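You operate a simulated robot arm through the tools that you are given. There is no shell and no other tool.

You run a simulated robot arm. Do the job below in one go: nothing can be reset, and whatever is moved stays where it is left.

JOB
Swap shelf A's failed drive for drive 10 and wait for OK.
Fine: release it first, park it in the empty tray slot, lock the lever.

It is judged by the outcome, as a careful person would: the job done as asked, and still so three seconds after it is handed in. It fails if anything else is knocked over, pushed out of place, dropped, spilled or broken.

ROBOT AND FRAMES
A 7-joint arm with a two-finger parallel gripper, fixed in place. Base frame: the origin is on the floor under the middle of its stand, x ahead of it, y to its left, z up. Lengths are in m, angles in rad, forces in N, time in s.
It reaches about 0.966 m from its shoulder. Its first joint turns from -2.897 to 2.897 rad. Payload 3.43 kg.
The tool frame sits at the grasp point between the pads (the TCP): z along the fingers, y along the line on which they close. The tips reach 0.03 m beyond it. Largest opening 0.094 m; finger width 0.028, thickness 0.01; the body of the gripper, 0.05 by 0.096 m, starts 0.055 m behind the TCP.
Orientation is that of the tool frame in the base frame, as [roll, pitch, yaw] about the fixed x, y, z axes, in that order (R = Rz(yaw) Ry(pitch) Rx(roll)). With the fingers straight down and closing along the base's y, the tool's x points along the base's -x, its y along +y and its z along -z.

CONTROLS
- The arm moves only by the tool apply_moves. Its argument "steps" is a list of rows, each a list of 6 numbers: the shift along the tool's x, y, z in m, then the turn, a rotation vector about the tool's x, y, z in rad. In form: [[tx, ty, tz, ax, ay, az], ...]. A call has 1 to 20 rows; each row shifts and turns the commanded pose from where the row before left it, along the tool's axes as they then stand. "claw" is the finger opening in m, from 0 to 0.094, set as the call begins (left out, the last holds). Each row takes 0.2 s and may step no farther than 0.05 m and 0.15 rad from the row before; otherwise, or with a gripper value out of range, the whole call is refused. A pose out of reach is approached as far as the arm can. The call stops where the force on the tool passes 40 N (or 10 N more than at its start, if that is more) or the arm is blocked; 0.2 s more then pass. Each finger travels about 0.045 m/s and halts on what it meets, pressing with about 30 N; the grip force reading is that of the motor and also rises with nothing between the fingers. The clock runs only during rows and for 0.2 s after the last one: add rows that do not move to give the fingers time. The reply holds the time, the measured pose of the TCP, the force on the tool along the base axes, the opening and the grip force, in the units named above and with some noise, with the torque about the TCP (base axes, N m) and any sound that the robot's microphone picked up.
- Cameras (640 x 400 px; columns grow to the right, rows downward): "scene" is fixed at [0.0506, -0.5054, 1.6658]; the picture's right is [0.06, -1.00, 0.00], its down [-0.72, -0.04, -0.69] and it looks along [0.69, 0.04, -0.72] (base axes); focal length 374 px, centre (320, 200). "wrist" rides on the gripper at [0.076, 0.014, -0.102] in the tool frame; the picture's right is [-0.18, 0.98, 0.00], its down [-0.75, -0.14, -0.64] and it looks along [-0.63, -0.12, 0.77] (tool axes); focal length 243 px, centre (320, 200). There is no depth. A picture from a camera that has moved, and an enlarged one, comes with that camera's place and axes in the base frame and with its lens. The place of the scene camera against the robot may be out by one fixed shift of up to 0.012 m in any direction.
- capture(camera): a new picture of that camera. The clock stands still meanwhile.
- lift_body(by): slides the trunk up (or, below 0, down) by that many m; the arm rides with it, the base frame stays. It gives what a move gives, with no picture.
- inspect(camera, box): a new picture of the part [left, top, right, bottom] of that camera's present view, enlarged. The clock stands still meanwhile.
- hand_in(): hands the job in; it is judged then, once.

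Nothing tells you positions but the pictures and the camera data. Unless the task says otherwise, let go and move clear before handing in.

The tools are called as a command line: name --pt "numbers of a row" for each row, then --argument value for the rest, lists and objects as JSON in quotes. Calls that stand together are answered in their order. apply_moves: Moves the arm, as the interface text tells. Its arguments: {"type":"object","properties":{"steps":{"type":"array","items":{"type":"array","items":{"type":"number"}}},"claw":{"type":"number"}},"required":["steps"]} The other tools are called the same way: lift_body (by) moves the trunk up or down; capture (camera) takes a picture; inspect (camera, box) takes an enlarged picture of a part of a camera's view; hand_in () hands the job in.

At the start:

```text
clock: 0.0
eef_pos: [0.2862, -0.4122, 1.4098]
ee_rot: [3.141, 0.0, -3.14]
force: [-0.3, -0.3, 0.1]
torque: [0.01, -0.04, -0.01]
width: 0.0939
grasp_force: 0.0
trunk travel left (down, up): [-0.4, 0.09]
```

scene: 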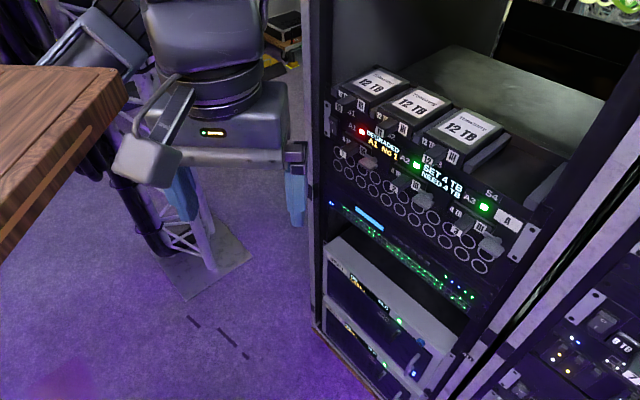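
wrist: 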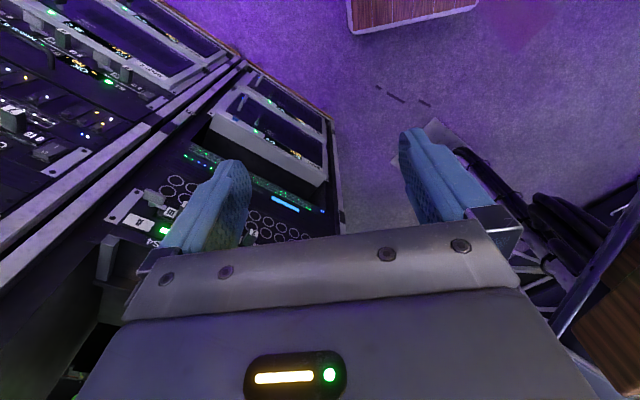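

I see a rack with a shelf (A) with LEDs, display text "DEGRADED A1 NG1", and drives lying on top in a tray. I'll zoom in before moving anything.

inspect --camera "scene" --box '[310, 50, 550, 200]'

inspect --camera "scene" --box '[320, 90, 440, 165]'

inspect --camera "scene" --box '[400, 110, 540, 210]'

inspect --camera "scene" --box '[320, 130, 520, 270]'

```text
2.67 times, centred on (430, 125) of scene
camera zoom: at [0.0506, -0.5054, 1.6658], right [0.06, -1.0, 0.0], down [-0.72, -0.04, -0.69], along [0.69, 0.04, -0.72], focal length 998 px, centre (27, 400)
```

zoom: 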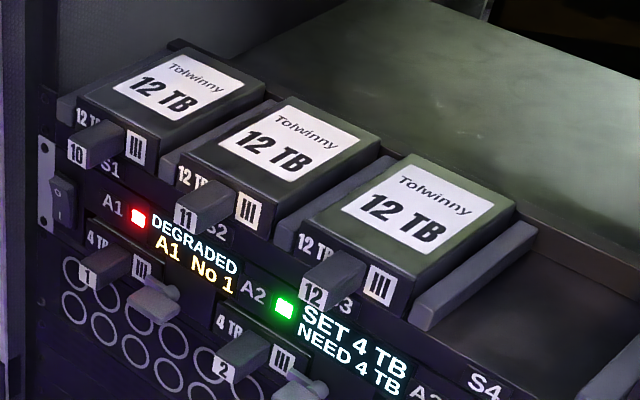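

```text
5.33 times, centred on (380, 128) of scene
camera zoom: at [0.0506, -0.5054, 1.6658], right [0.06, -1.0, 0.0], down [-0.72, -0.04, -0.69], along [0.69, 0.04, -0.72], focal length 1996 px, centre (0, 587)
```

zoom: 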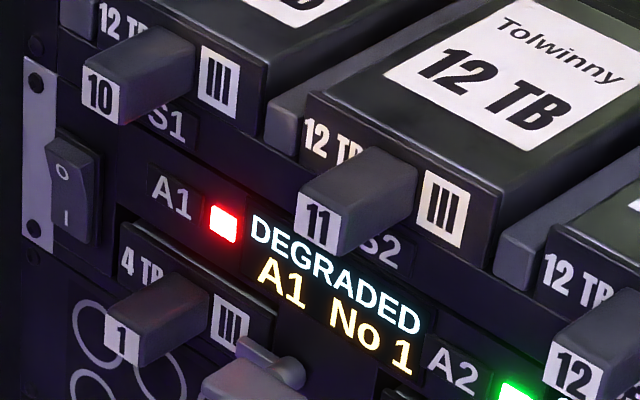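

```text
4.00 times, centred on (470, 160) of scene
camera zoom: at [0.0506, -0.5054, 1.6658], right [0.06, -1.0, 0.0], down [-0.72, -0.04, -0.69], along [0.69, 0.04, -0.72], focal length 1497 px, centre (-280, 360)
```

zoom: 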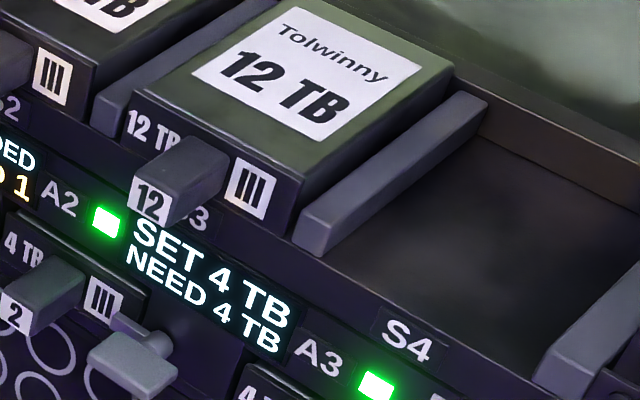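

```text
2.86 times, centred on (420, 200) of scene
camera zoom: at [0.0506, -0.5054, 1.6658], right [0.06, -1.0, 0.0], down [-0.72, -0.04, -0.69], along [0.69, 0.04, -0.72], focal length 1069 px, centre (34, 200)
```

zoom: 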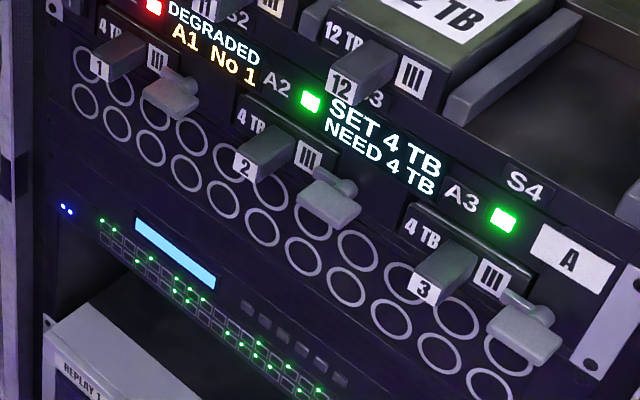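

The scene picture suggests that the rack front is turned about 45° to the base. Shelf A has drives 1 to 3 in bays A1 to A3, drives 10 to 12 in tray slots S1 to S3, and S4 empty. I'll turn the gripper in free space so it can face the rack with the wrist camera on top, then look closer.

apply_moves --pt "0 0 0 0 0 -0.14" --pt "0 0 0 0 0 -0.14" --pt "0 0 0 0 0 -0.14" --pt "0 0 0 0 0 -0.14" --pt "0 0 0 0 0 -0.14" --pt "0 0 0 0 0 -0.14"

```text
clock: 1.4
eef_pos: [0.2914, -0.4158, 1.4003]
ee_rot: [3.093, -0.007, -2.3]
force: [0.3, -0.2, 0.0]
torque: [0.01, -0.01, 0.01]
width: 0.094
grasp_force: 0.0
trunk travel left (down, up): [-0.4, 0.09]
```

The turn is working, though the pose has drifted slightly. I'll keep turning and watch for a joint limit.

apply_moves --pt "0 0 0 0 0 -0.14" --pt "0 0 0 0 0 -0.14" --pt "0 0 0 0 0 -0.14" --pt "0 0 0 0 0 -0.14" --pt "0 0 0 0 0 0" --pt "0 0 0 0 0 0"

```text
clock: 2.8
eef_pos: [0.2907, -0.4153, 1.4001]
ee_rot: [3.099, 0.015, -1.741]
force: [-0.2, -0.1, 0.3]
torque: [-0.03, 0.0, -0.02]
width: 0.094
grasp_force: 0.0
trunk travel left (down, up): [-0.4, 0.09]
```

Still fine. I'll finish the yaw and start pitching the fingers up towards the rack.

apply_moves --pt "0 0 0 0 0 -0.14" --pt "0 0 0 0 0 -0.14" --pt "0 0 0 0 0 -0.14" --pt "0 0 0 0 0 -0.14" --pt "0 0 0 0 0 -0.14" --pt "0 0 0 0 0 -0.14" --pt "0 0 0 0 0 -0.116" --pt "0 0 0 0 0.14 0" --pt "0 0 0 0 0.14 0" --pt "0 0 0 0 0.14 0" --pt "0 0 0 0 0.14 0" --pt "0 0 0 0 0 0"

capture --camera "wrist"

capture --camera "scene"

```text
clock: 5.4
eef_pos: [0.2915, -0.4158, 1.4011]
ee_rot: [3.129, -0.516, -0.774]
force: [-0.5, 0.6, -0.2]
torque: [0.03, -0.03, 0.01]
width: 0.094
grasp_force: 0.1
trunk travel left (down, up): [-0.4, 0.09]
```

```text
taken
camera wrist: at [0.2953, -0.4346, 1.5283], right [-0.81, -0.59, -0.08], down [-0.59, 0.79, 0.18], along [-0.05, 0.2, -0.98], focal length 243 px, centre (320, 200)
```

wrist: 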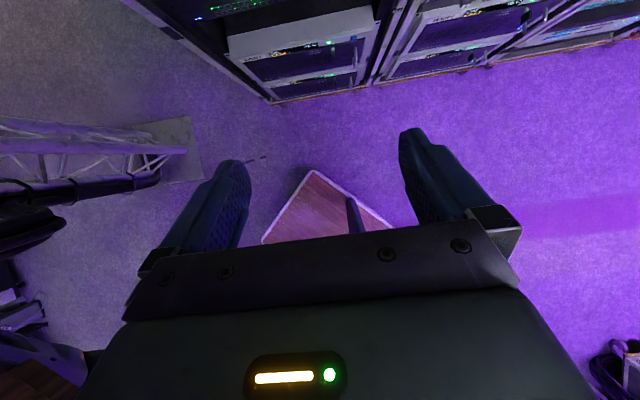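

```text
taken
```

scene: 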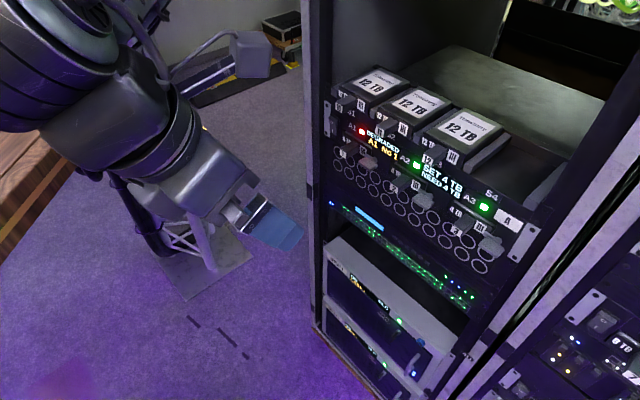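

The arm turned cleanly. I'll finish pitching so the fingers point horizontally at the rack.

apply_moves --pt "0 0 0 0 0.14 0" --pt "0 0 0 0 0.14 0" --pt "0 0 0 0 0.14 0" --pt "0 0 0 0 0.14 0" --pt "0 0 0 0 0.14 0" --pt "0 0 0 0 0.14 0" --pt "0 0 0 0 0.14 0" --pt "0 0 0 0 0.03 0" --pt "0 0 0 0 0 0" --pt "0 0 0 0 0 0"

capture --camera "wrist"

capture --camera "scene"

```text
clock: 6.5
eef_pos: [0.3057, -0.4581, 1.437]
ee_rot: [2.635, -1.084, -0.396]
force: [0.1, 0.2, 0.5]
torque: [-0.02, -0.01, 0.0]
width: 0.0939
grasp_force: 0.1
out of reach, approached as far as the arm can: row 2, 3, 4, 5
trunk travel left (down, up): [-0.4, 0.09]
stopped in row 5: the arm was blocked; the commanded pose is now the measured one
```

```text
taken
camera wrist: at [0.2746, -0.405, 1.5498], right [-0.8, -0.6, 0.06], down [-0.56, 0.71, -0.43], along [0.22, -0.38, -0.9], focal length 243 px, centre (320, 200)
```

wrist: 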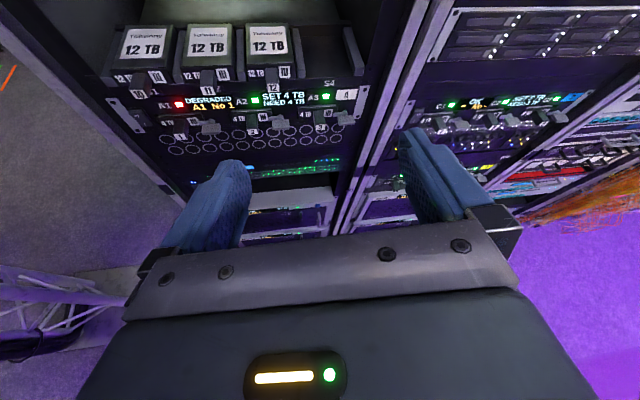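

```text
taken
```

scene: 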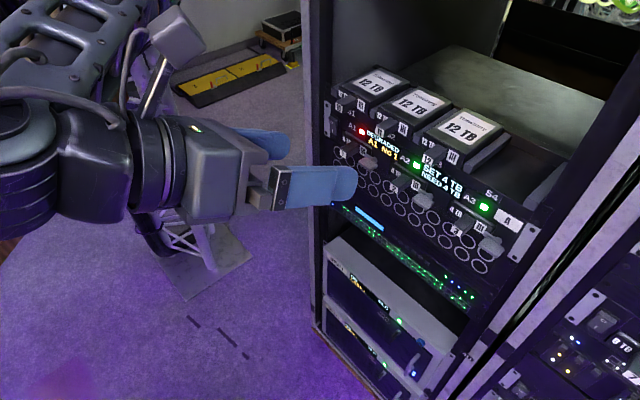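

The arm hit a limit because the TCP is too close in for a horizontal gripper. I'll move outward and down, staying about 0.2 m in front of the rack, and finish levelling there.

apply_moves --pt "-0.0037 -0.0255 0.0267 0 0 0" --pt "-0.0037 -0.0255 0.0267 0 0 0" --pt "-0.0037 -0.0255 0.0267 0 0 0" --pt "-0.0037 -0.0255 0.0267 0 0 0" --pt "-0.0037 -0.0255 0.0267 0 0 0" --pt "0 0 0 0.0287 0.1098 0.0528" --pt "0 0 0 0.0287 0.1098 0.0528" --pt "0 0 0 0.0287 0.1098 0.0528" --pt "0 0 0 0.0287 0.1098 0.0528" --pt "0 0 0 0 0 0"

capture --camera "wrist"

capture --camera "scene"

```text
clock: 7.4
eef_pos: [0.3711, -0.4671, 1.4677]
ee_rot: [2.216, -1.07, -0.075]
force: [-0.3, 0.7, 0.9]
torque: [0.05, -0.03, 0.05]
width: 0.094
grasp_force: 0.0
trunk travel left (down, up): [-0.4, 0.09]
stopped in row 4: the arm was blocked; the commanded pose is now the measured one
```

```text
taken
camera wrist: at [0.3494, -0.3913, 1.5702], right [-0.82, -0.53, 0.22], down [-0.56, 0.64, -0.53], along [0.14, -0.55, -0.82], focal length 243 px, centre (320, 200)
```

wrist: 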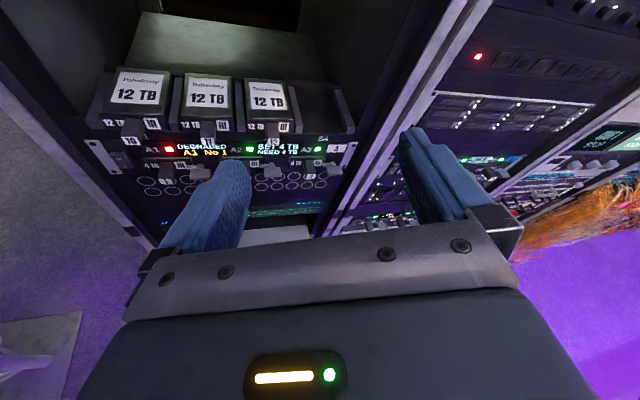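

```text
taken
```

scene: 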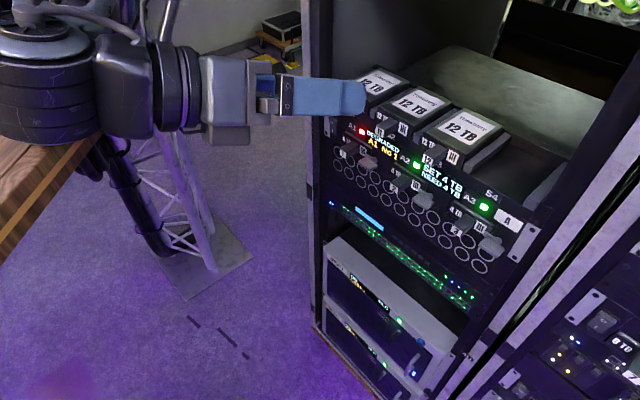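

The arm is probably at a wrist joint limit because the shoulder is too high for a level gripper. The gripper is about 0.25 m clear of the rack, so I'll lower the trunk to let the forearm level out.

lift_body --by -0.2

capture --camera "scene"

capture --camera "wrist"

```text
clock: 9.6
eef_pos: [0.3707, -0.4663, 1.2676]
ee_rot: [2.217, -1.071, -0.076]
force: [-0.2, 0.0, -0.1]
torque: [0.02, 0.0, 0.03]
width: 0.094
grasp_force: 0.0
trunk travel left (down, up): [-0.2, 0.29]
```

```text
taken
```

scene: 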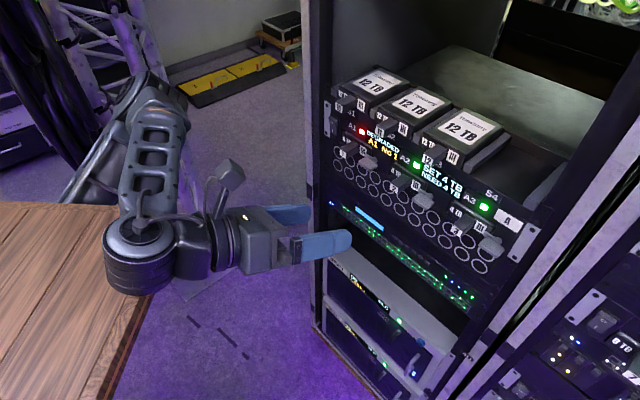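

```text
taken
camera wrist: at [0.3493, -0.391, 1.3699], right [-0.82, -0.53, 0.22], down [-0.55, 0.64, -0.53], along [0.14, -0.55, -0.82], focal length 243 px, centre (320, 200)
```

wrist: 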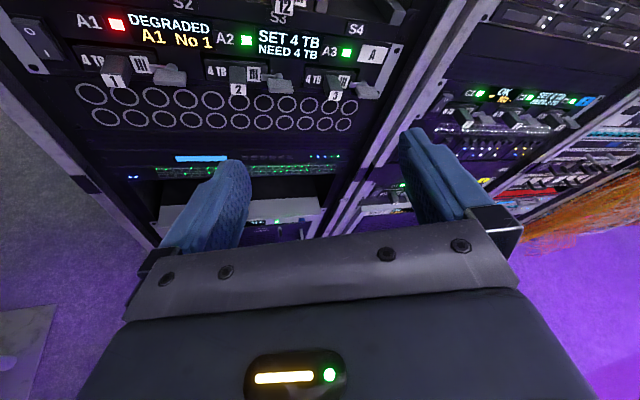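

The wooden board at the left seems to move with the trunk. I'll check the arm's shape and the board before moving again.

inspect --camera "scene" --box '[0, 0, 320, 400]'

inspect --camera "wrist" --box '[0, 0, 400, 160]'

```text
1.00 times, centred on (160, 200) of scene (not enlarged: the box is as wide or as high as the picture)
camera zoom: at [0.0506, -0.5054, 1.6658], right [0.06, -1.0, 0.0], down [-0.72, -0.04, -0.69], along [0.69, 0.04, -0.72], focal length 374 px, centre (480, 200)
```

zoom: 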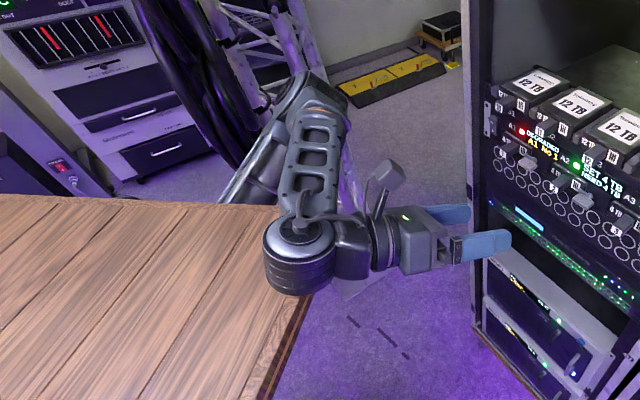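

```text
1.60 times, centred on (200, 80) of wrist
camera zoom: at [0.3493, -0.391, 1.3699], right [-0.82, -0.53, 0.22], down [-0.55, 0.64, -0.53], along [0.14, -0.55, -0.82], focal length 388 px, centre (512, 392)
```

zoom: 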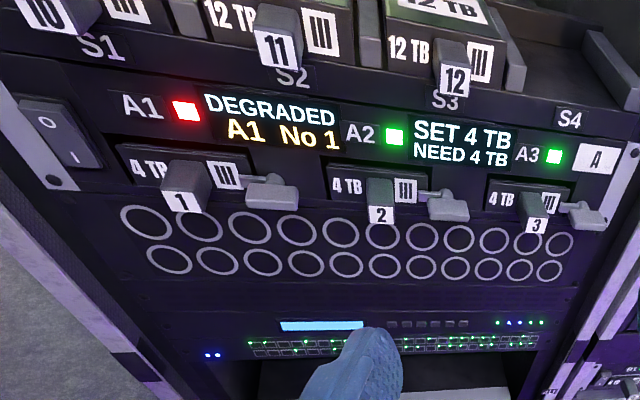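

The wooden board is part of the robot's own stand, and the elbow sits to the front-left. Next I'll slide the TCP outward (+x) and then level the gripper, with the tips still about 0.15 m from the rack.

apply_moves --pt "0.0148 -0.023 0.0147 0 0 0" --pt "0.0148 -0.023 0.0147 0 0 0" --pt "0.0148 -0.023 0.0147 0 0 0" --pt "0.0148 -0.023 0.0147 0 0 0" --pt "0 0 0 0 0 0"

capture --camera "scene"

```text
clock: 10.8
eef_pos: [0.4967, -0.4679, 1.2658]
ee_rot: [2.22, -1.07, -0.08]
force: [0.3, 1.1, -0.2]
torque: [0.06, 0.0, 0.0]
width: 0.0941
grasp_force: 0.1
trunk travel left (down, up): [-0.2, 0.29]
```

```text
taken
```

scene: 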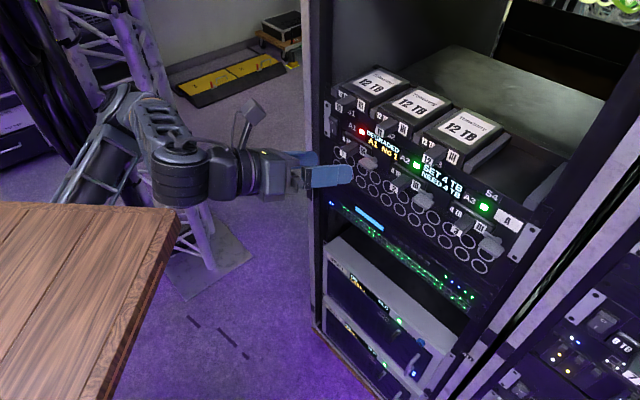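

That moved freely. Now I'll level the gripper towards the rack.

apply_moves --pt "0 0 0 0.0526 0.0857 0.0913" --pt "0 0 0 0.0526 0.0857 0.0913" --pt "0 0 0 0.0526 0.0857 0.0913" --pt "0 0 0 0.0526 0.0857 0.0913" --pt "0 0 0 0 0 0"

capture --camera "scene"

capture --camera "wrist"

```text
clock: 12.2
eef_pos: [0.5289, -0.4766, 1.2783]
ee_rot: [1.867, -1.526, 0.572]
force: [-0.1, 0.4, 0.4]
torque: [0.0, 0.02, 0.0]
width: 0.0941
grasp_force: 0.1
trunk travel left (down, up): [-0.2, 0.29]
stopped in row 5: the arm was blocked; the commanded pose is now the measured one
```

```text
taken
```

scene: 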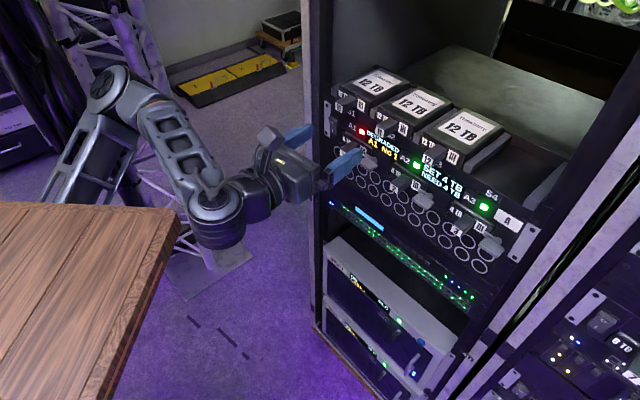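

```text
taken
camera wrist: at [0.4442, -0.419, 1.3564], right [-0.64, -0.76, -0.14], down [-0.43, 0.5, -0.75], along [0.64, -0.42, -0.65], focal length 243 px, centre (320, 200)
```

wrist: 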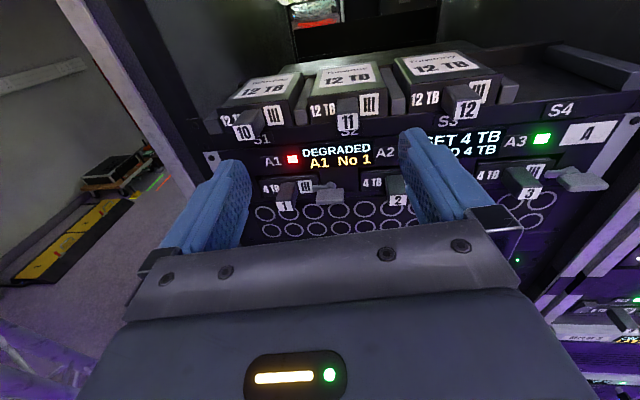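

The gripper is now level and nearly square to the rack. The forearm slopes down too steeply for the wrist, so I'll lower the trunk the rest of the way and raise the tool relative to it.

lift_body --by -0.19

capture --camera "scene"

```text
clock: 14.3
eef_pos: [0.5284, -0.4764, 1.0878]
ee_rot: [1.86, -1.526, 0.58]
force: [-0.1, -0.5, -1.0]
torque: [0.02, 0.02, -0.01]
width: 0.0941
grasp_force: 0.0
trunk travel left (down, up): [-0.01, 0.48]
```

```text
taken
```

scene: 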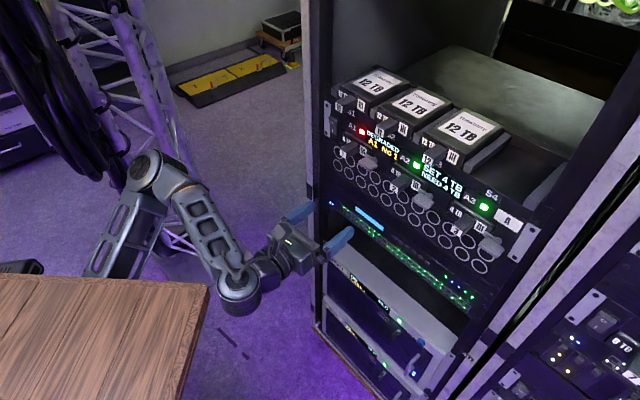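

I'll raise the tool to about z=1.23 and square it up to get a good view of shelf A.

apply_moves --pt "0.035 0 0 0 0 0" --pt "0.035 0 0 0 0 0" --pt "0.035 0 0 0 0 0" --pt "0.035 0 0 -0.041 0.007 0.021" --pt "0 0 0 -0.041 0.006 0.022" --pt "0 0 0 0 0 0" --pt "0 0 0 0 0 0"

capture --camera "wrist"

capture --camera "scene"

```text
clock: 15.9
eef_pos: [0.5412, -0.4755, 1.2209]
ee_rot: [2.496, -1.549, -0.141]
force: [-0.1, -0.3, -0.4]
torque: [0.0, 0.02, 0.0]
width: 0.094
grasp_force: 0.0
trunk travel left (down, up): [-0.01, 0.48]
```

```text
taken
camera wrist: at [0.4603, -0.4119, 1.3], right [-0.7, -0.69, -0.17], down [-0.37, 0.56, -0.74], along [0.61, -0.46, -0.65], focal length 243 px, centre (320, 200)
```

wrist: 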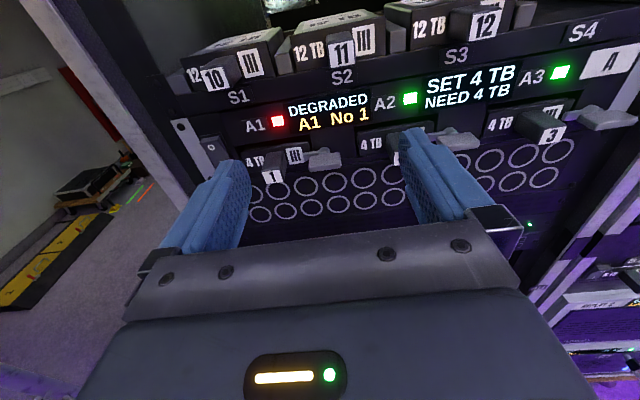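

```text
taken
```

scene: 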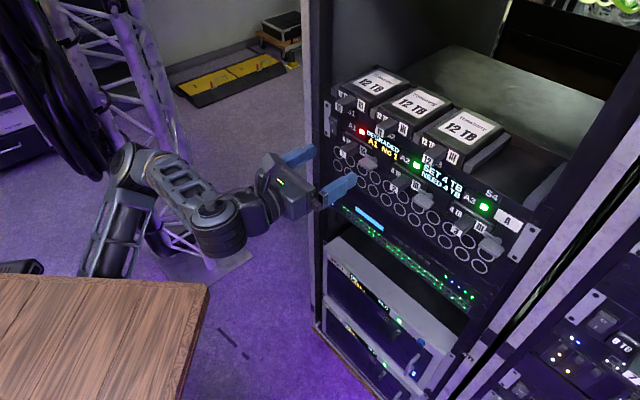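

The arm is moving freely now. I'll zoom in on the bays, levers and tray.

inspect --camera "wrist" --box '[160, 40, 416, 200]'

inspect --camera "wrist" --box '[400, 0, 640, 150]'

inspect --camera "wrist" --box '[230, 130, 358, 210]'

```text
2.50 times, centred on (288, 120) of wrist
camera zoom: at [0.4603, -0.4119, 1.3], right [-0.7, -0.69, -0.17], down [-0.37, 0.56, -0.74], along [0.61, -0.46, -0.65], focal length 606 px, centre (400, 400)
```

zoom: 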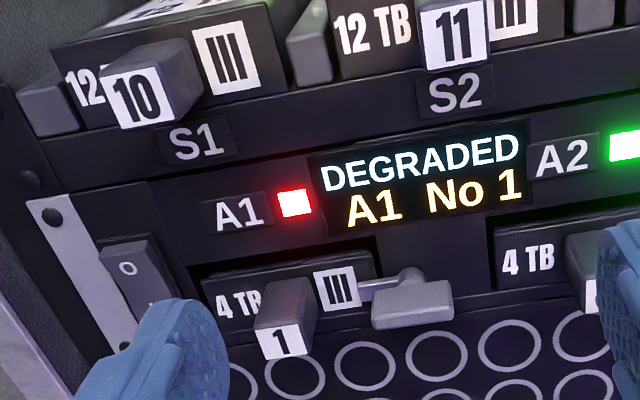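

```text
2.67 times, centred on (520, 75) of wrist
camera zoom: at [0.4603, -0.4119, 1.3], right [-0.7, -0.69, -0.17], down [-0.37, 0.56, -0.74], along [0.61, -0.46, -0.65], focal length 647 px, centre (-213, 533)
```

zoom: 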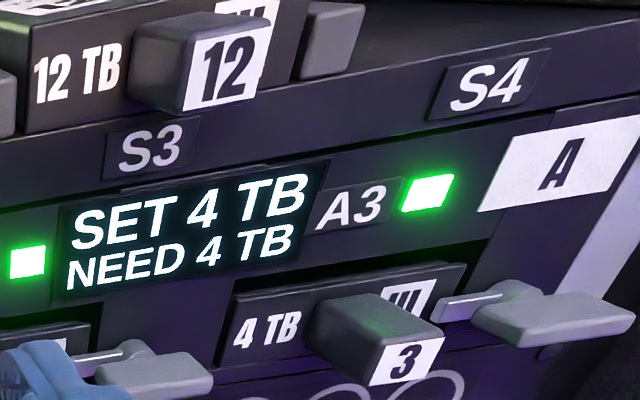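

```text
5.00 times, centred on (294, 170) of wrist
camera zoom: at [0.4603, -0.4119, 1.3], right [-0.7, -0.69, -0.17], down [-0.37, 0.56, -0.74], along [0.61, -0.46, -0.65], focal length 1213 px, centre (450, 350)
```

zoom: 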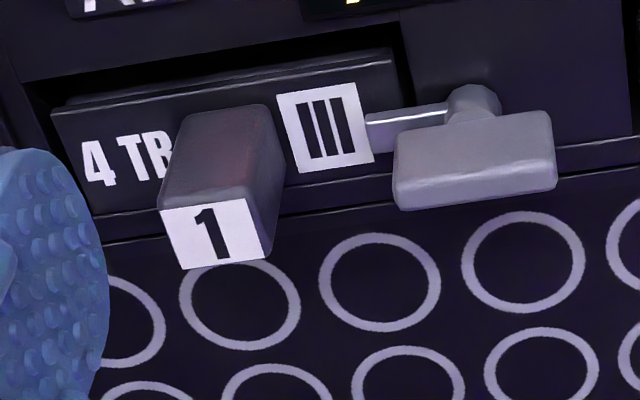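

Each lever is a T-shaped paddle on a pivot with a thin latch bar lying over the drive's front. I need better 3D positions, so I'll slide left about 0.09 m parallel to the rack for a second view.

apply_moves --pt "0 -0.03 0 0 0 0" --pt "0 -0.03 0 0 0 0" --pt "0 -0.03 0 0 0 0" --pt "0 0 0 0 0 0" --pt "0 0 0 0 0 0"

capture --camera "wrist"

capture --camera "scene"

```text
clock: 17.1
eef_pos: [0.5968, -0.408, 1.2302]
ee_rot: [-0.135, -1.567, 2.49]
force: [0.3, -0.3, -0.7]
torque: [0.03, -0.04, 0.02]
width: 0.0936
grasp_force: 0.1
trunk travel left (down, up): [-0.01, 0.48]
```

```text
taken
camera wrist: at [0.5149, -0.3452, 1.3058], right [-0.69, -0.7, -0.18], down [-0.35, 0.55, -0.76], along [0.63, -0.46, -0.63], focal length 243 px, centre (320, 200)
```

wrist: 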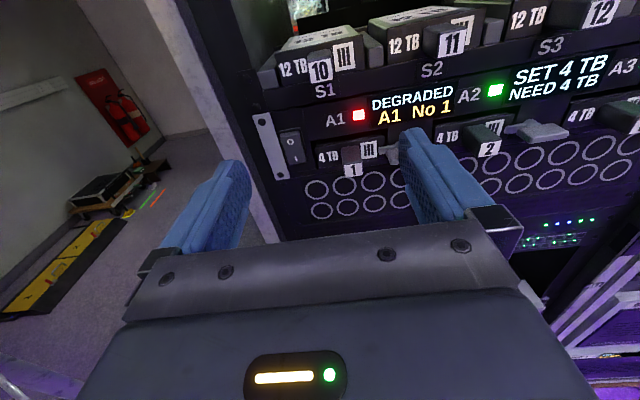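

```text
taken
```

scene: 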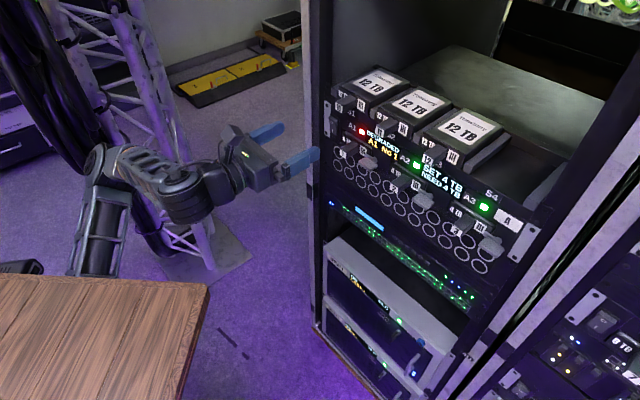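

inspect --camera "wrist" --box '[240, 20, 496, 180]'

inspect --camera "wrist" --box '[300, 100, 428, 180]'

inspect --camera "wrist" --box '[430, 90, 640, 220]'

inspect --camera "scene" --box '[320, 130, 400, 180]'

```text
2.50 times, centred on (368, 100) of wrist
camera zoom: at [0.5149, -0.3452, 1.3058], right [-0.69, -0.7, -0.18], down [-0.35, 0.55, -0.76], along [0.63, -0.46, -0.63], focal length 606 px, centre (200, 450)
```

zoom: 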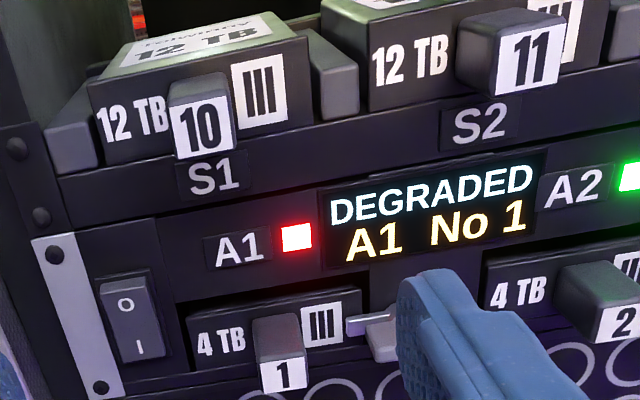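

```text
5.00 times, centred on (364, 140) of wrist
camera zoom: at [0.5149, -0.3452, 1.3058], right [-0.69, -0.7, -0.18], down [-0.35, 0.55, -0.76], along [0.63, -0.46, -0.63], focal length 1213 px, centre (100, 500)
```

zoom: 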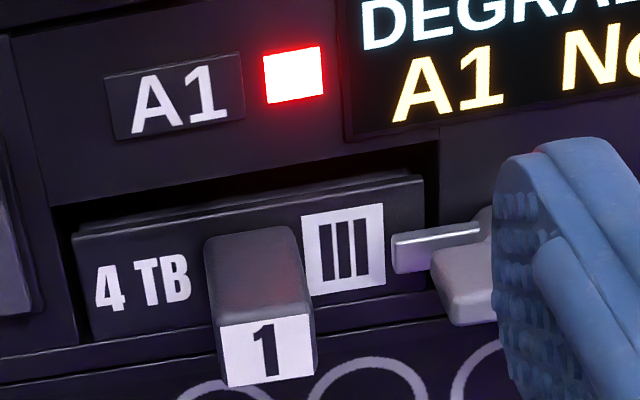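

```text
3.05 times, centred on (535, 155) of wrist
camera zoom: at [0.5149, -0.3452, 1.3058], right [-0.69, -0.7, -0.18], down [-0.35, 0.55, -0.76], along [0.63, -0.46, -0.63], focal length 739 px, centre (-335, 337)
```

zoom: 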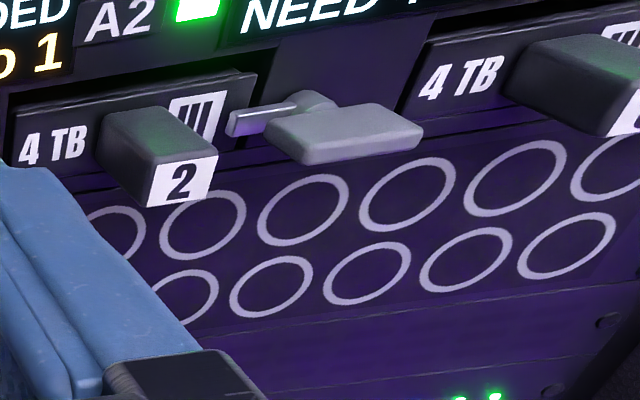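

```text
8.00 times, centred on (360, 155) of scene
camera zoom: at [0.0506, -0.5054, 1.6658], right [0.06, -1.0, 0.0], down [-0.72, -0.04, -0.69], along [0.69, 0.04, -0.72], focal length 2994 px, centre (0, 560)
```

zoom: 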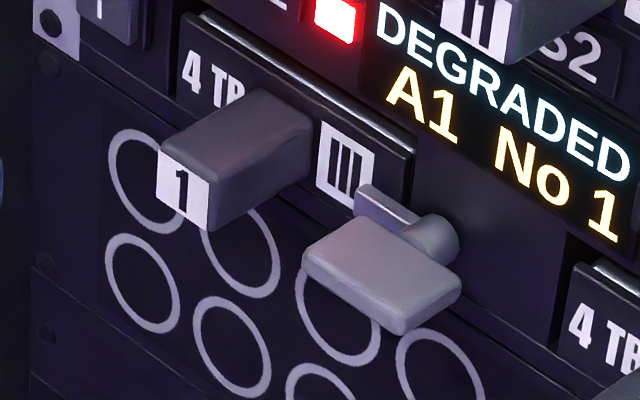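

Triangulating from both views, the panel and drive faces are at depth s≈0.871 along the (0.707, -0.707) direction. Handle 1's tip is at s≈0.834, l≈-0.110, z≈1.157, where l is the offset along the shelf, and drive 10's handle tip is at s≈0.832, l≈-0.127, z≈1.260. The lever paddle is horizontal, so I'll roll the gripper 90° in free space so the fingers close vertically on it.

apply_moves --pt "0 0 -0.01 0 0 0.1428" --pt "0 0 0 0 0 0.1428" --pt "0 0 0 0 0 0.1428" --pt "0 0 0 0 0 0.1428" --pt "0 0 0 0 0 0.1428" --pt "0 0 0 0 0 0.1428" --pt "0 0 0 0 0 0.1428" --pt "0 0 0 0 0 0.1428" --pt "0 0 0 0 0 0.1428" --pt "0 0 0 0 0 0.1428" --pt "0 0 0 0 0 0.1428" --pt "0 0 0 0 0 0"

capture --camera "wrist"

capture --camera "scene"

```text
clock: 19.7
eef_pos: [0.604, -0.3974, 1.2189]
ee_rot: [-1.593, -0.037, -2.356]
force: [-0.3, -0.3, 0.1]
torque: [0.01, -0.05, -0.01]
width: 0.0941
grasp_force: 0.1
trunk travel left (down, up): [-0.01, 0.48]
```

```text
taken
camera wrist: at [0.4775, -0.3792, 1.2107], right [0.09, 0.12, -0.99], down [0.08, 0.99, 0.13], along [0.99, -0.09, 0.08], focal length 243 px, centre (320, 200)
```

wrist: 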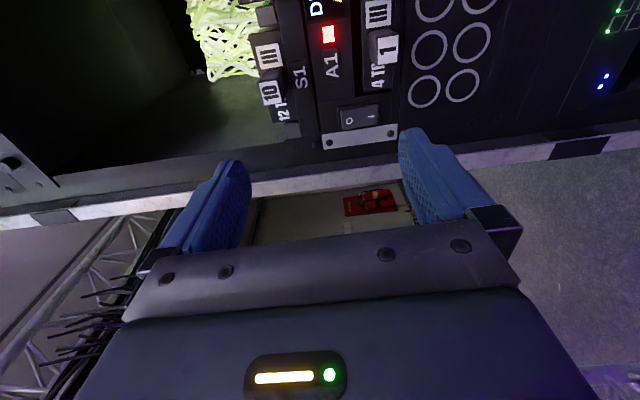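

```text
taken
```

scene: 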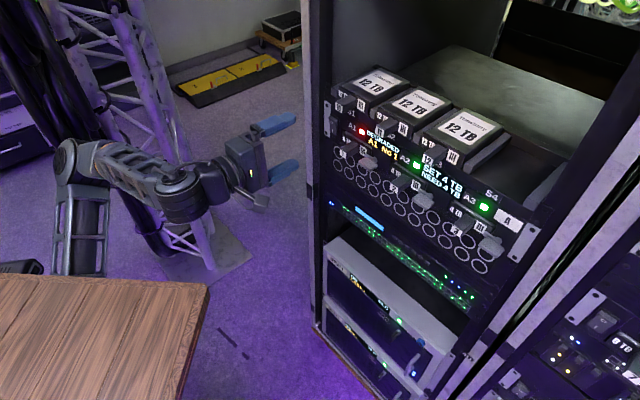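

The roll works cleanly. I'll move in front of lever A1 (l≈-0.055, z≈1.155), still about 0.1 m back from it, to see it from the side.

apply_moves --pt "0.03 0.02 0 0 0 0" --pt "0.03 0.02 0 0 0 0" --pt "0.03 0.022 0 0 0 0" --pt "0 0 0 0 0 0" --pt "0 0 0 0 0 0"

capture --camera "wrist"

inspect --camera "scene" --box '[240, 90, 432, 210]'

```text
clock: 20.9
eef_pos: [0.5388, -0.4669, 1.1554]
ee_rot: [-1.601, -0.035, -2.352]
force: [0.4, 1.0, -1.1]
torque: [-0.01, -0.01, 0.0]
width: 0.0938
grasp_force: 0.1
trunk travel left (down, up): [-0.01, 0.48]
```

```text
taken
camera wrist: at [0.4124, -0.4484, 1.1476], right [0.09, 0.13, -0.99], down [0.08, 0.99, 0.14], along [0.99, -0.09, 0.07], focal length 243 px, centre (320, 200)
```

wrist: 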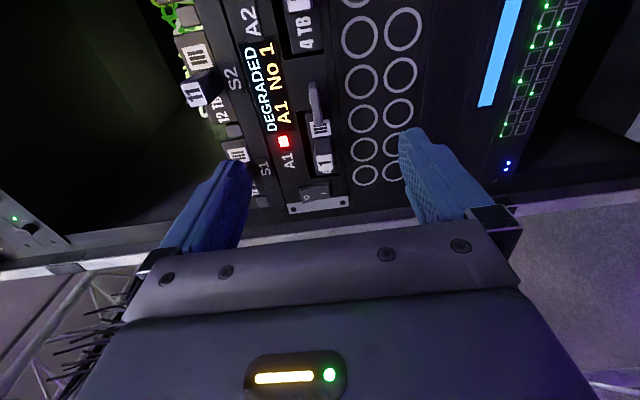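

```text
3.33 times, centred on (336, 150) of scene
camera zoom: at [0.0506, -0.5054, 1.6658], right [0.06, -1.0, 0.0], down [-0.72, -0.04, -0.69], along [0.69, 0.04, -0.72], focal length 1248 px, centre (267, 367)
```

zoom: 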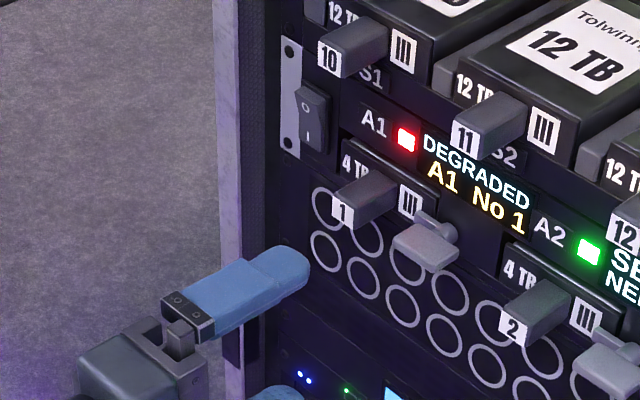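

inspect --camera "wrist" --box '[256, 60, 384, 140]'

inspect --camera "wrist" --box '[272, 100, 368, 160]'

```text
5.00 times, centred on (320, 100) of wrist
camera zoom: at [0.4124, -0.4484, 1.1476], right [0.09, 0.13, -0.99], down [0.08, 0.99, 0.14], along [0.99, -0.09, 0.07], focal length 1213 px, centre (320, 700)
```

zoom: 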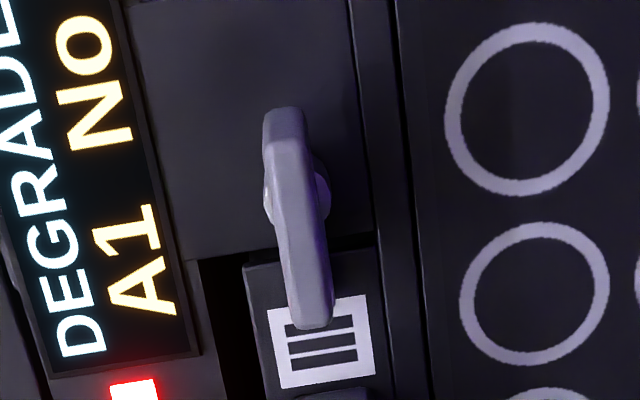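

```text
6.67 times, centred on (320, 130) of wrist
camera zoom: at [0.4124, -0.4484, 1.1476], right [0.09, 0.13, -0.99], down [0.08, 0.99, 0.14], along [0.99, -0.09, 0.07], focal length 1618 px, centre (320, 667)
```

zoom: 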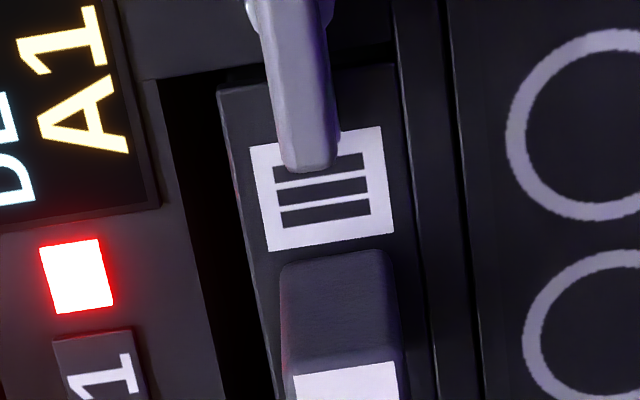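

The paddle is centred at about l≈-0.051, z≈1.156, with its front at s≈0.833. It is about 35 mm wide and 9 mm thick. I'll correct the small tilt, narrow the opening to 0.05 and approach to 0.79 to check alignment before closing in.

apply_moves --claw 0.05 --pt "0 0 0.01 0.03 0.003 0.035" --pt "0 0 0.015 0 0 0" --pt "0 0 0.015 0 0 0" --pt "0 0 0.015 0 0 0" --pt "0 0 0.015 0 0 0" --pt "0 0 0 0 0 0" --pt "0 0 0 0 0 0"

capture --camera "wrist"

inspect --camera "scene" --box '[240, 90, 432, 210]'

```text
clock: 22.5
eef_pos: [0.587, -0.5158, 1.1556]
ee_rot: [-1.571, 0.005, -2.356]
force: [-0.5, -0.5, 0.0]
torque: [-0.03, 0.01, 0.01]
width: 0.05
grasp_force: 0.1
trunk travel left (down, up): [-0.01, 0.48]
```

```text
taken
camera wrist: at [0.4613, -0.4963, 1.1406], right [0.13, 0.13, -0.98], down [0.08, 0.99, 0.14], along [0.99, -0.1, 0.12], focal length 243 px, centre (320, 200)
```

wrist: 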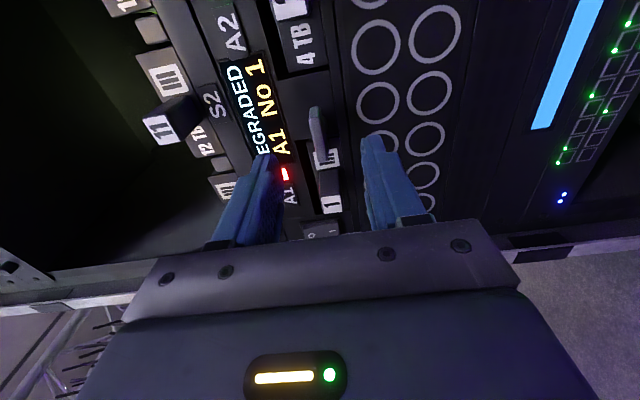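

```text
3.33 times, centred on (336, 150) of scene
camera zoom: at [0.0506, -0.5054, 1.6658], right [0.06, -1.0, 0.0], down [-0.72, -0.04, -0.69], along [0.69, 0.04, -0.72], focal length 1248 px, centre (267, 367)
```

zoom: 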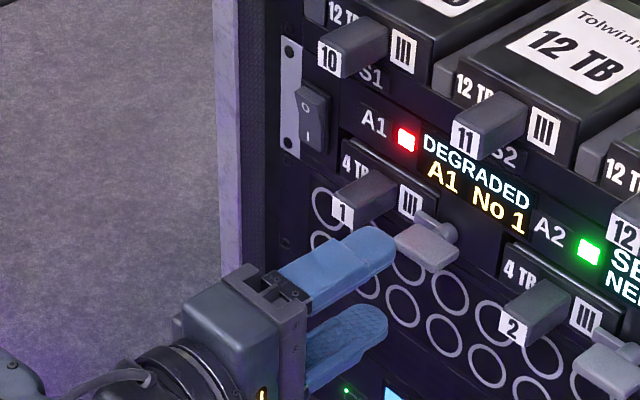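

inspect --camera "wrist" --box '[240, 90, 400, 190]'

```text
4.00 times, centred on (320, 140) of wrist
camera zoom: at [0.4613, -0.4963, 1.1406], right [0.13, 0.13, -0.98], down [0.08, 0.99, 0.14], along [0.99, -0.1, 0.12], focal length 970 px, centre (320, 440)
```

zoom: 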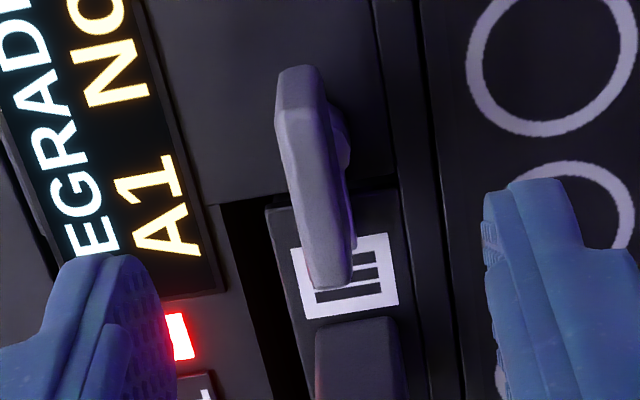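

The paddle sits centred between the fingers. I'll advance another 40 mm, putting the tips around s≈0.85 and clear of the panel at 0.871, then close gently.

apply_moves --pt "0 0 0.01 0 0 0" --pt "0 0 0.01 0 0 0" --pt "0 0 0.01 0 0 0" --pt "0 0 0.01 0 0 0" --pt "0 0 0 0 0 0" --pt "0 0 0 0 0 0"

inspect --camera "wrist" --box '[240, 90, 400, 190]'

inspect --camera "scene" --box '[320, 120, 416, 180]'

```text
clock: 23.9
eef_pos: [0.6114, -0.5445, 1.1604]
ee_rot: [-1.557, 0.018, -2.356]
force: [-0.2, 0.0, 0.0]
torque: [0.01, -0.03, 0.02]
width: 0.05
grasp_force: 0.1
trunk travel left (down, up): [-0.01, 0.48]
```

```text
4.00 times, centred on (320, 140) of wrist
camera zoom: at [0.4857, -0.5253, 1.1434], right [0.15, 0.13, -0.98], down [0.08, 0.99, 0.15], along [0.99, -0.1, 0.14], focal length 970 px, centre (320, 440)
```

zoom: 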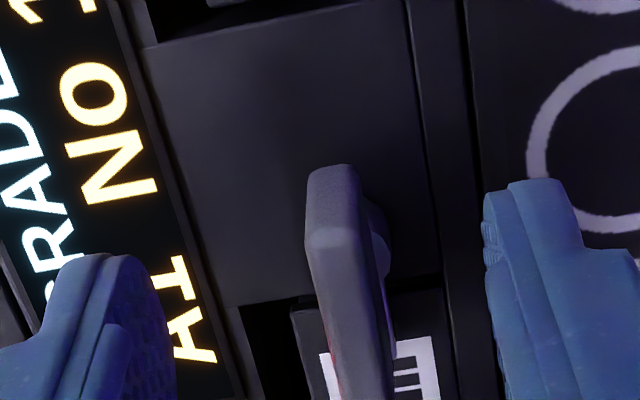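

```text
6.67 times, centred on (368, 150) of scene
camera zoom: at [0.0506, -0.5054, 1.6658], right [0.06, -1.0, 0.0], down [-0.72, -0.04, -0.69], along [0.69, 0.04, -0.72], focal length 2495 px, centre (0, 533)
```

zoom: 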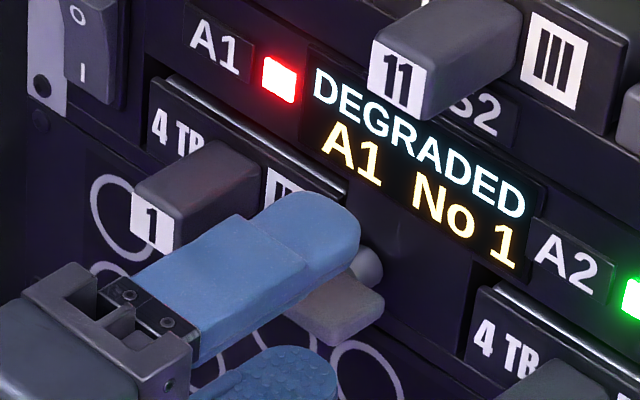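

I'm about 3 mm right and 4 mm high of the pivot, so I'll correct that and the tiny tilt before gripping the paddle.

apply_moves --pt "-0.003 0.0045 0.003 -0.0138 0 -0.018" --pt "0 0 0 0 0 0" --pt "0 0 0 0 0 0"

inspect --camera "wrist" --box '[240, 90, 400, 190]'

```text
clock: 24.7
eef_pos: [0.6121, -0.5462, 1.1572]
ee_rot: [-1.568, 0.008, -2.359]
force: [0.1, -0.8, 0.6]
torque: [-0.02, 0.0, 0.0]
width: 0.0499
grasp_force: 0.1
trunk travel left (down, up): [-0.01, 0.48]
```

```text
4.00 times, centred on (320, 140) of wrist
camera zoom: at [0.4856, -0.5264, 1.1421], right [0.14, 0.13, -0.98], down [0.08, 0.99, 0.15], along [0.99, -0.1, 0.13], focal length 970 px, centre (320, 440)
```

zoom: 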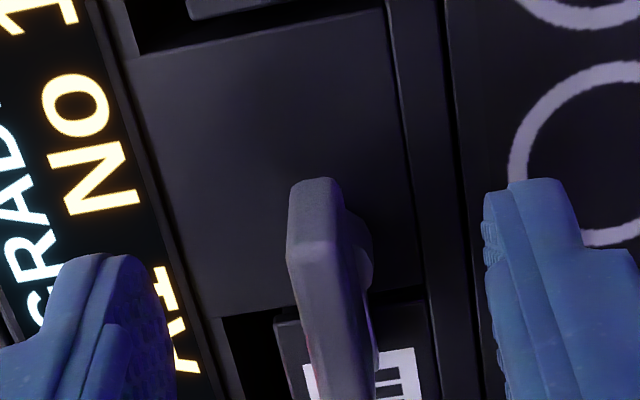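

Nearly centred. One more 2 mm nudge left, then I'll close on the paddle.

apply_moves --claw 0.0 --pt "-0.002 0.001 0.001 0 0 -0.008" --pt "0 0 0 0 0 0" --pt "0 0 0 0 0 0" --pt "0 0 0 0 0 0"

inspect --camera "wrist" --box '[240, 90, 400, 190]'

inspect --camera "scene" --box '[320, 120, 416, 180]'

```text
clock: 25.7
eef_pos: [0.6125, -0.5459, 1.1563]
ee_rot: [-1.568, 0.004, -2.361]
force: [-14.9, -11.2, -28.7]
torque: [0.48, 0.66, 0.58]
width: 0.0083
grasp_force: 42.1
trunk travel left (down, up): [-0.01, 0.48]
```

```text
4.00 times, centred on (320, 140) of wrist
camera zoom: at [0.486, -0.5251, 1.1415], right [0.14, 0.13, -0.98], down [0.08, 0.99, 0.14], along [0.99, -0.1, 0.12], focal length 970 px, centre (320, 440)
```

zoom: 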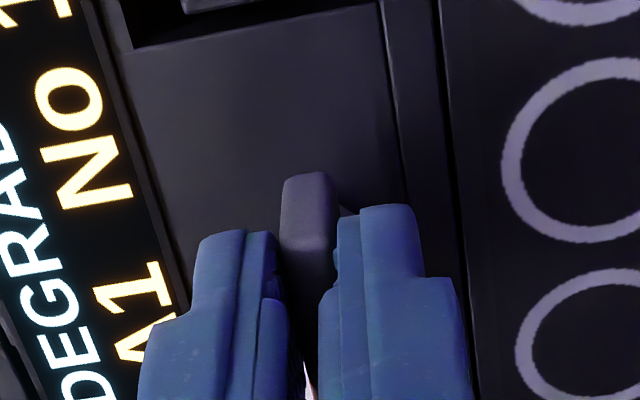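

```text
6.67 times, centred on (368, 150) of scene
camera zoom: at [0.0506, -0.5054, 1.6658], right [0.06, -1.0, 0.0], down [-0.72, -0.04, -0.69], along [0.69, 0.04, -0.72], focal length 2495 px, centre (0, 533)
```

zoom: 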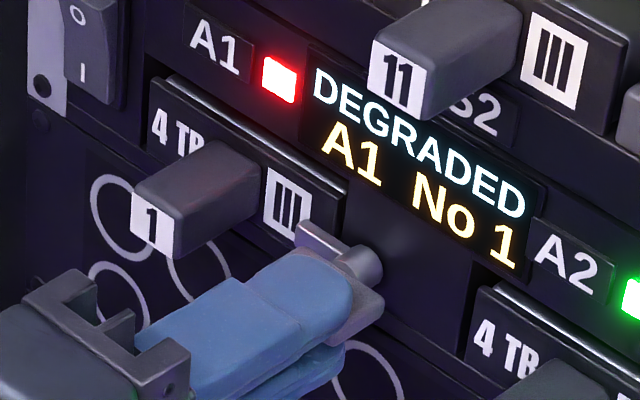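

The paddle is gripped at 8 mm wide, with a side load of about 30 N from slight misalignment. I'll relax the commanded position a little before turning.

apply_moves --pt "0.002 0.003 0 0 0 0" --pt "0 0 0 0 0 0"

```text
clock: 26.3
eef_pos: [0.6116, -0.545, 1.1562]
ee_rot: [-1.565, 0.004, -2.36]
force: [-11.7, -11.1, -29.6]
torque: [0.61, 0.83, -1.62]
width: 0.0081
grasp_force: 42.3
trunk travel left (down, up): [-0.01, 0.48]
```

apply_moves --pt "0 0.004 0 0 0 0" --pt "0 0 0 0 0 0"

```text
clock: 26.9
eef_pos: [0.611, -0.5456, 1.1549]
ee_rot: [-1.555, 0.006, -2.356]
force: [3.3, -17.5, -4.4]
torque: [0.41, 0.45, -1.44]
width: 0.0082
grasp_force: 42.3
trunk travel left (down, up): [-0.01, 0.48]
```

The load is low now. I'll try turning the lever clockwise, seen from the front, in small steps and watch the torque.

apply_moves --pt "0 0 0 0 0 0.06" --pt "0 0 0 0 0 0.06" --pt "0 0 0 0 0 0"

inspect --camera "scene" --box '[320, 120, 416, 180]'

```text
clock: 27.4
eef_pos: [0.6115, -0.5452, 1.1548]
ee_rot: [-1.555, 0.074, -2.365]
force: [-12.1, 5.1, 27.0]
torque: [-0.08, -0.16, 0.27]
width: 0.0085
grasp_force: 42.1
trunk travel left (down, up): [-0.01, 0.48]
stopped in row 2: the force on the tool passed its limit at 46 N (the readings are from after the stop); the commanded pose is now the measured one
```

```text
6.67 times, centred on (368, 150) of scene
camera zoom: at [0.0506, -0.5054, 1.6658], right [0.06, -1.0, 0.0], down [-0.72, -0.04, -0.69], along [0.69, 0.04, -0.72], focal length 2495 px, centre (0, 533)
```

zoom: 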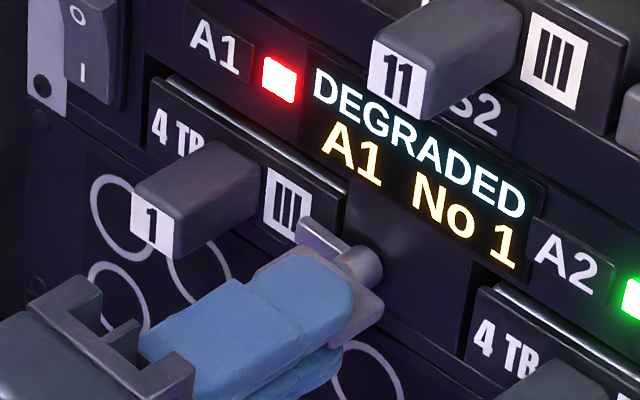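

apply_moves --pt "0 0 0 0 0 0" --pt "0 0 0 0 0 0"

inspect --camera "scene" --box '[350, 140, 390, 165]'

```text
clock: 28.0
eef_pos: [0.6119, -0.5452, 1.1548]
ee_rot: [-1.556, 0.076, -2.362]
force: [-12.0, 4.3, 37.7]
torque: [-0.12, -0.36, -1.15]
width: 0.0088
grasp_force: 42.3
trunk travel left (down, up): [-0.01, 0.48]
```

```text
16.00 times, centred on (370, 152) of scene
camera zoom: at [0.0506, -0.5054, 1.6658], right [0.06, -1.0, 0.0], down [-0.72, -0.04, -0.69], along [0.69, 0.04, -0.72], focal length 5988 px, centre (-480, 960)
```

zoom: 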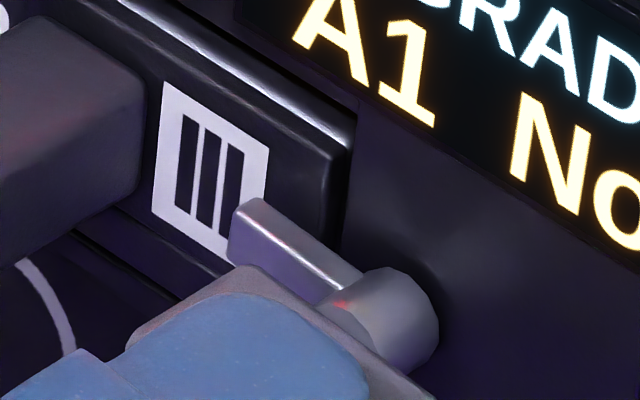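

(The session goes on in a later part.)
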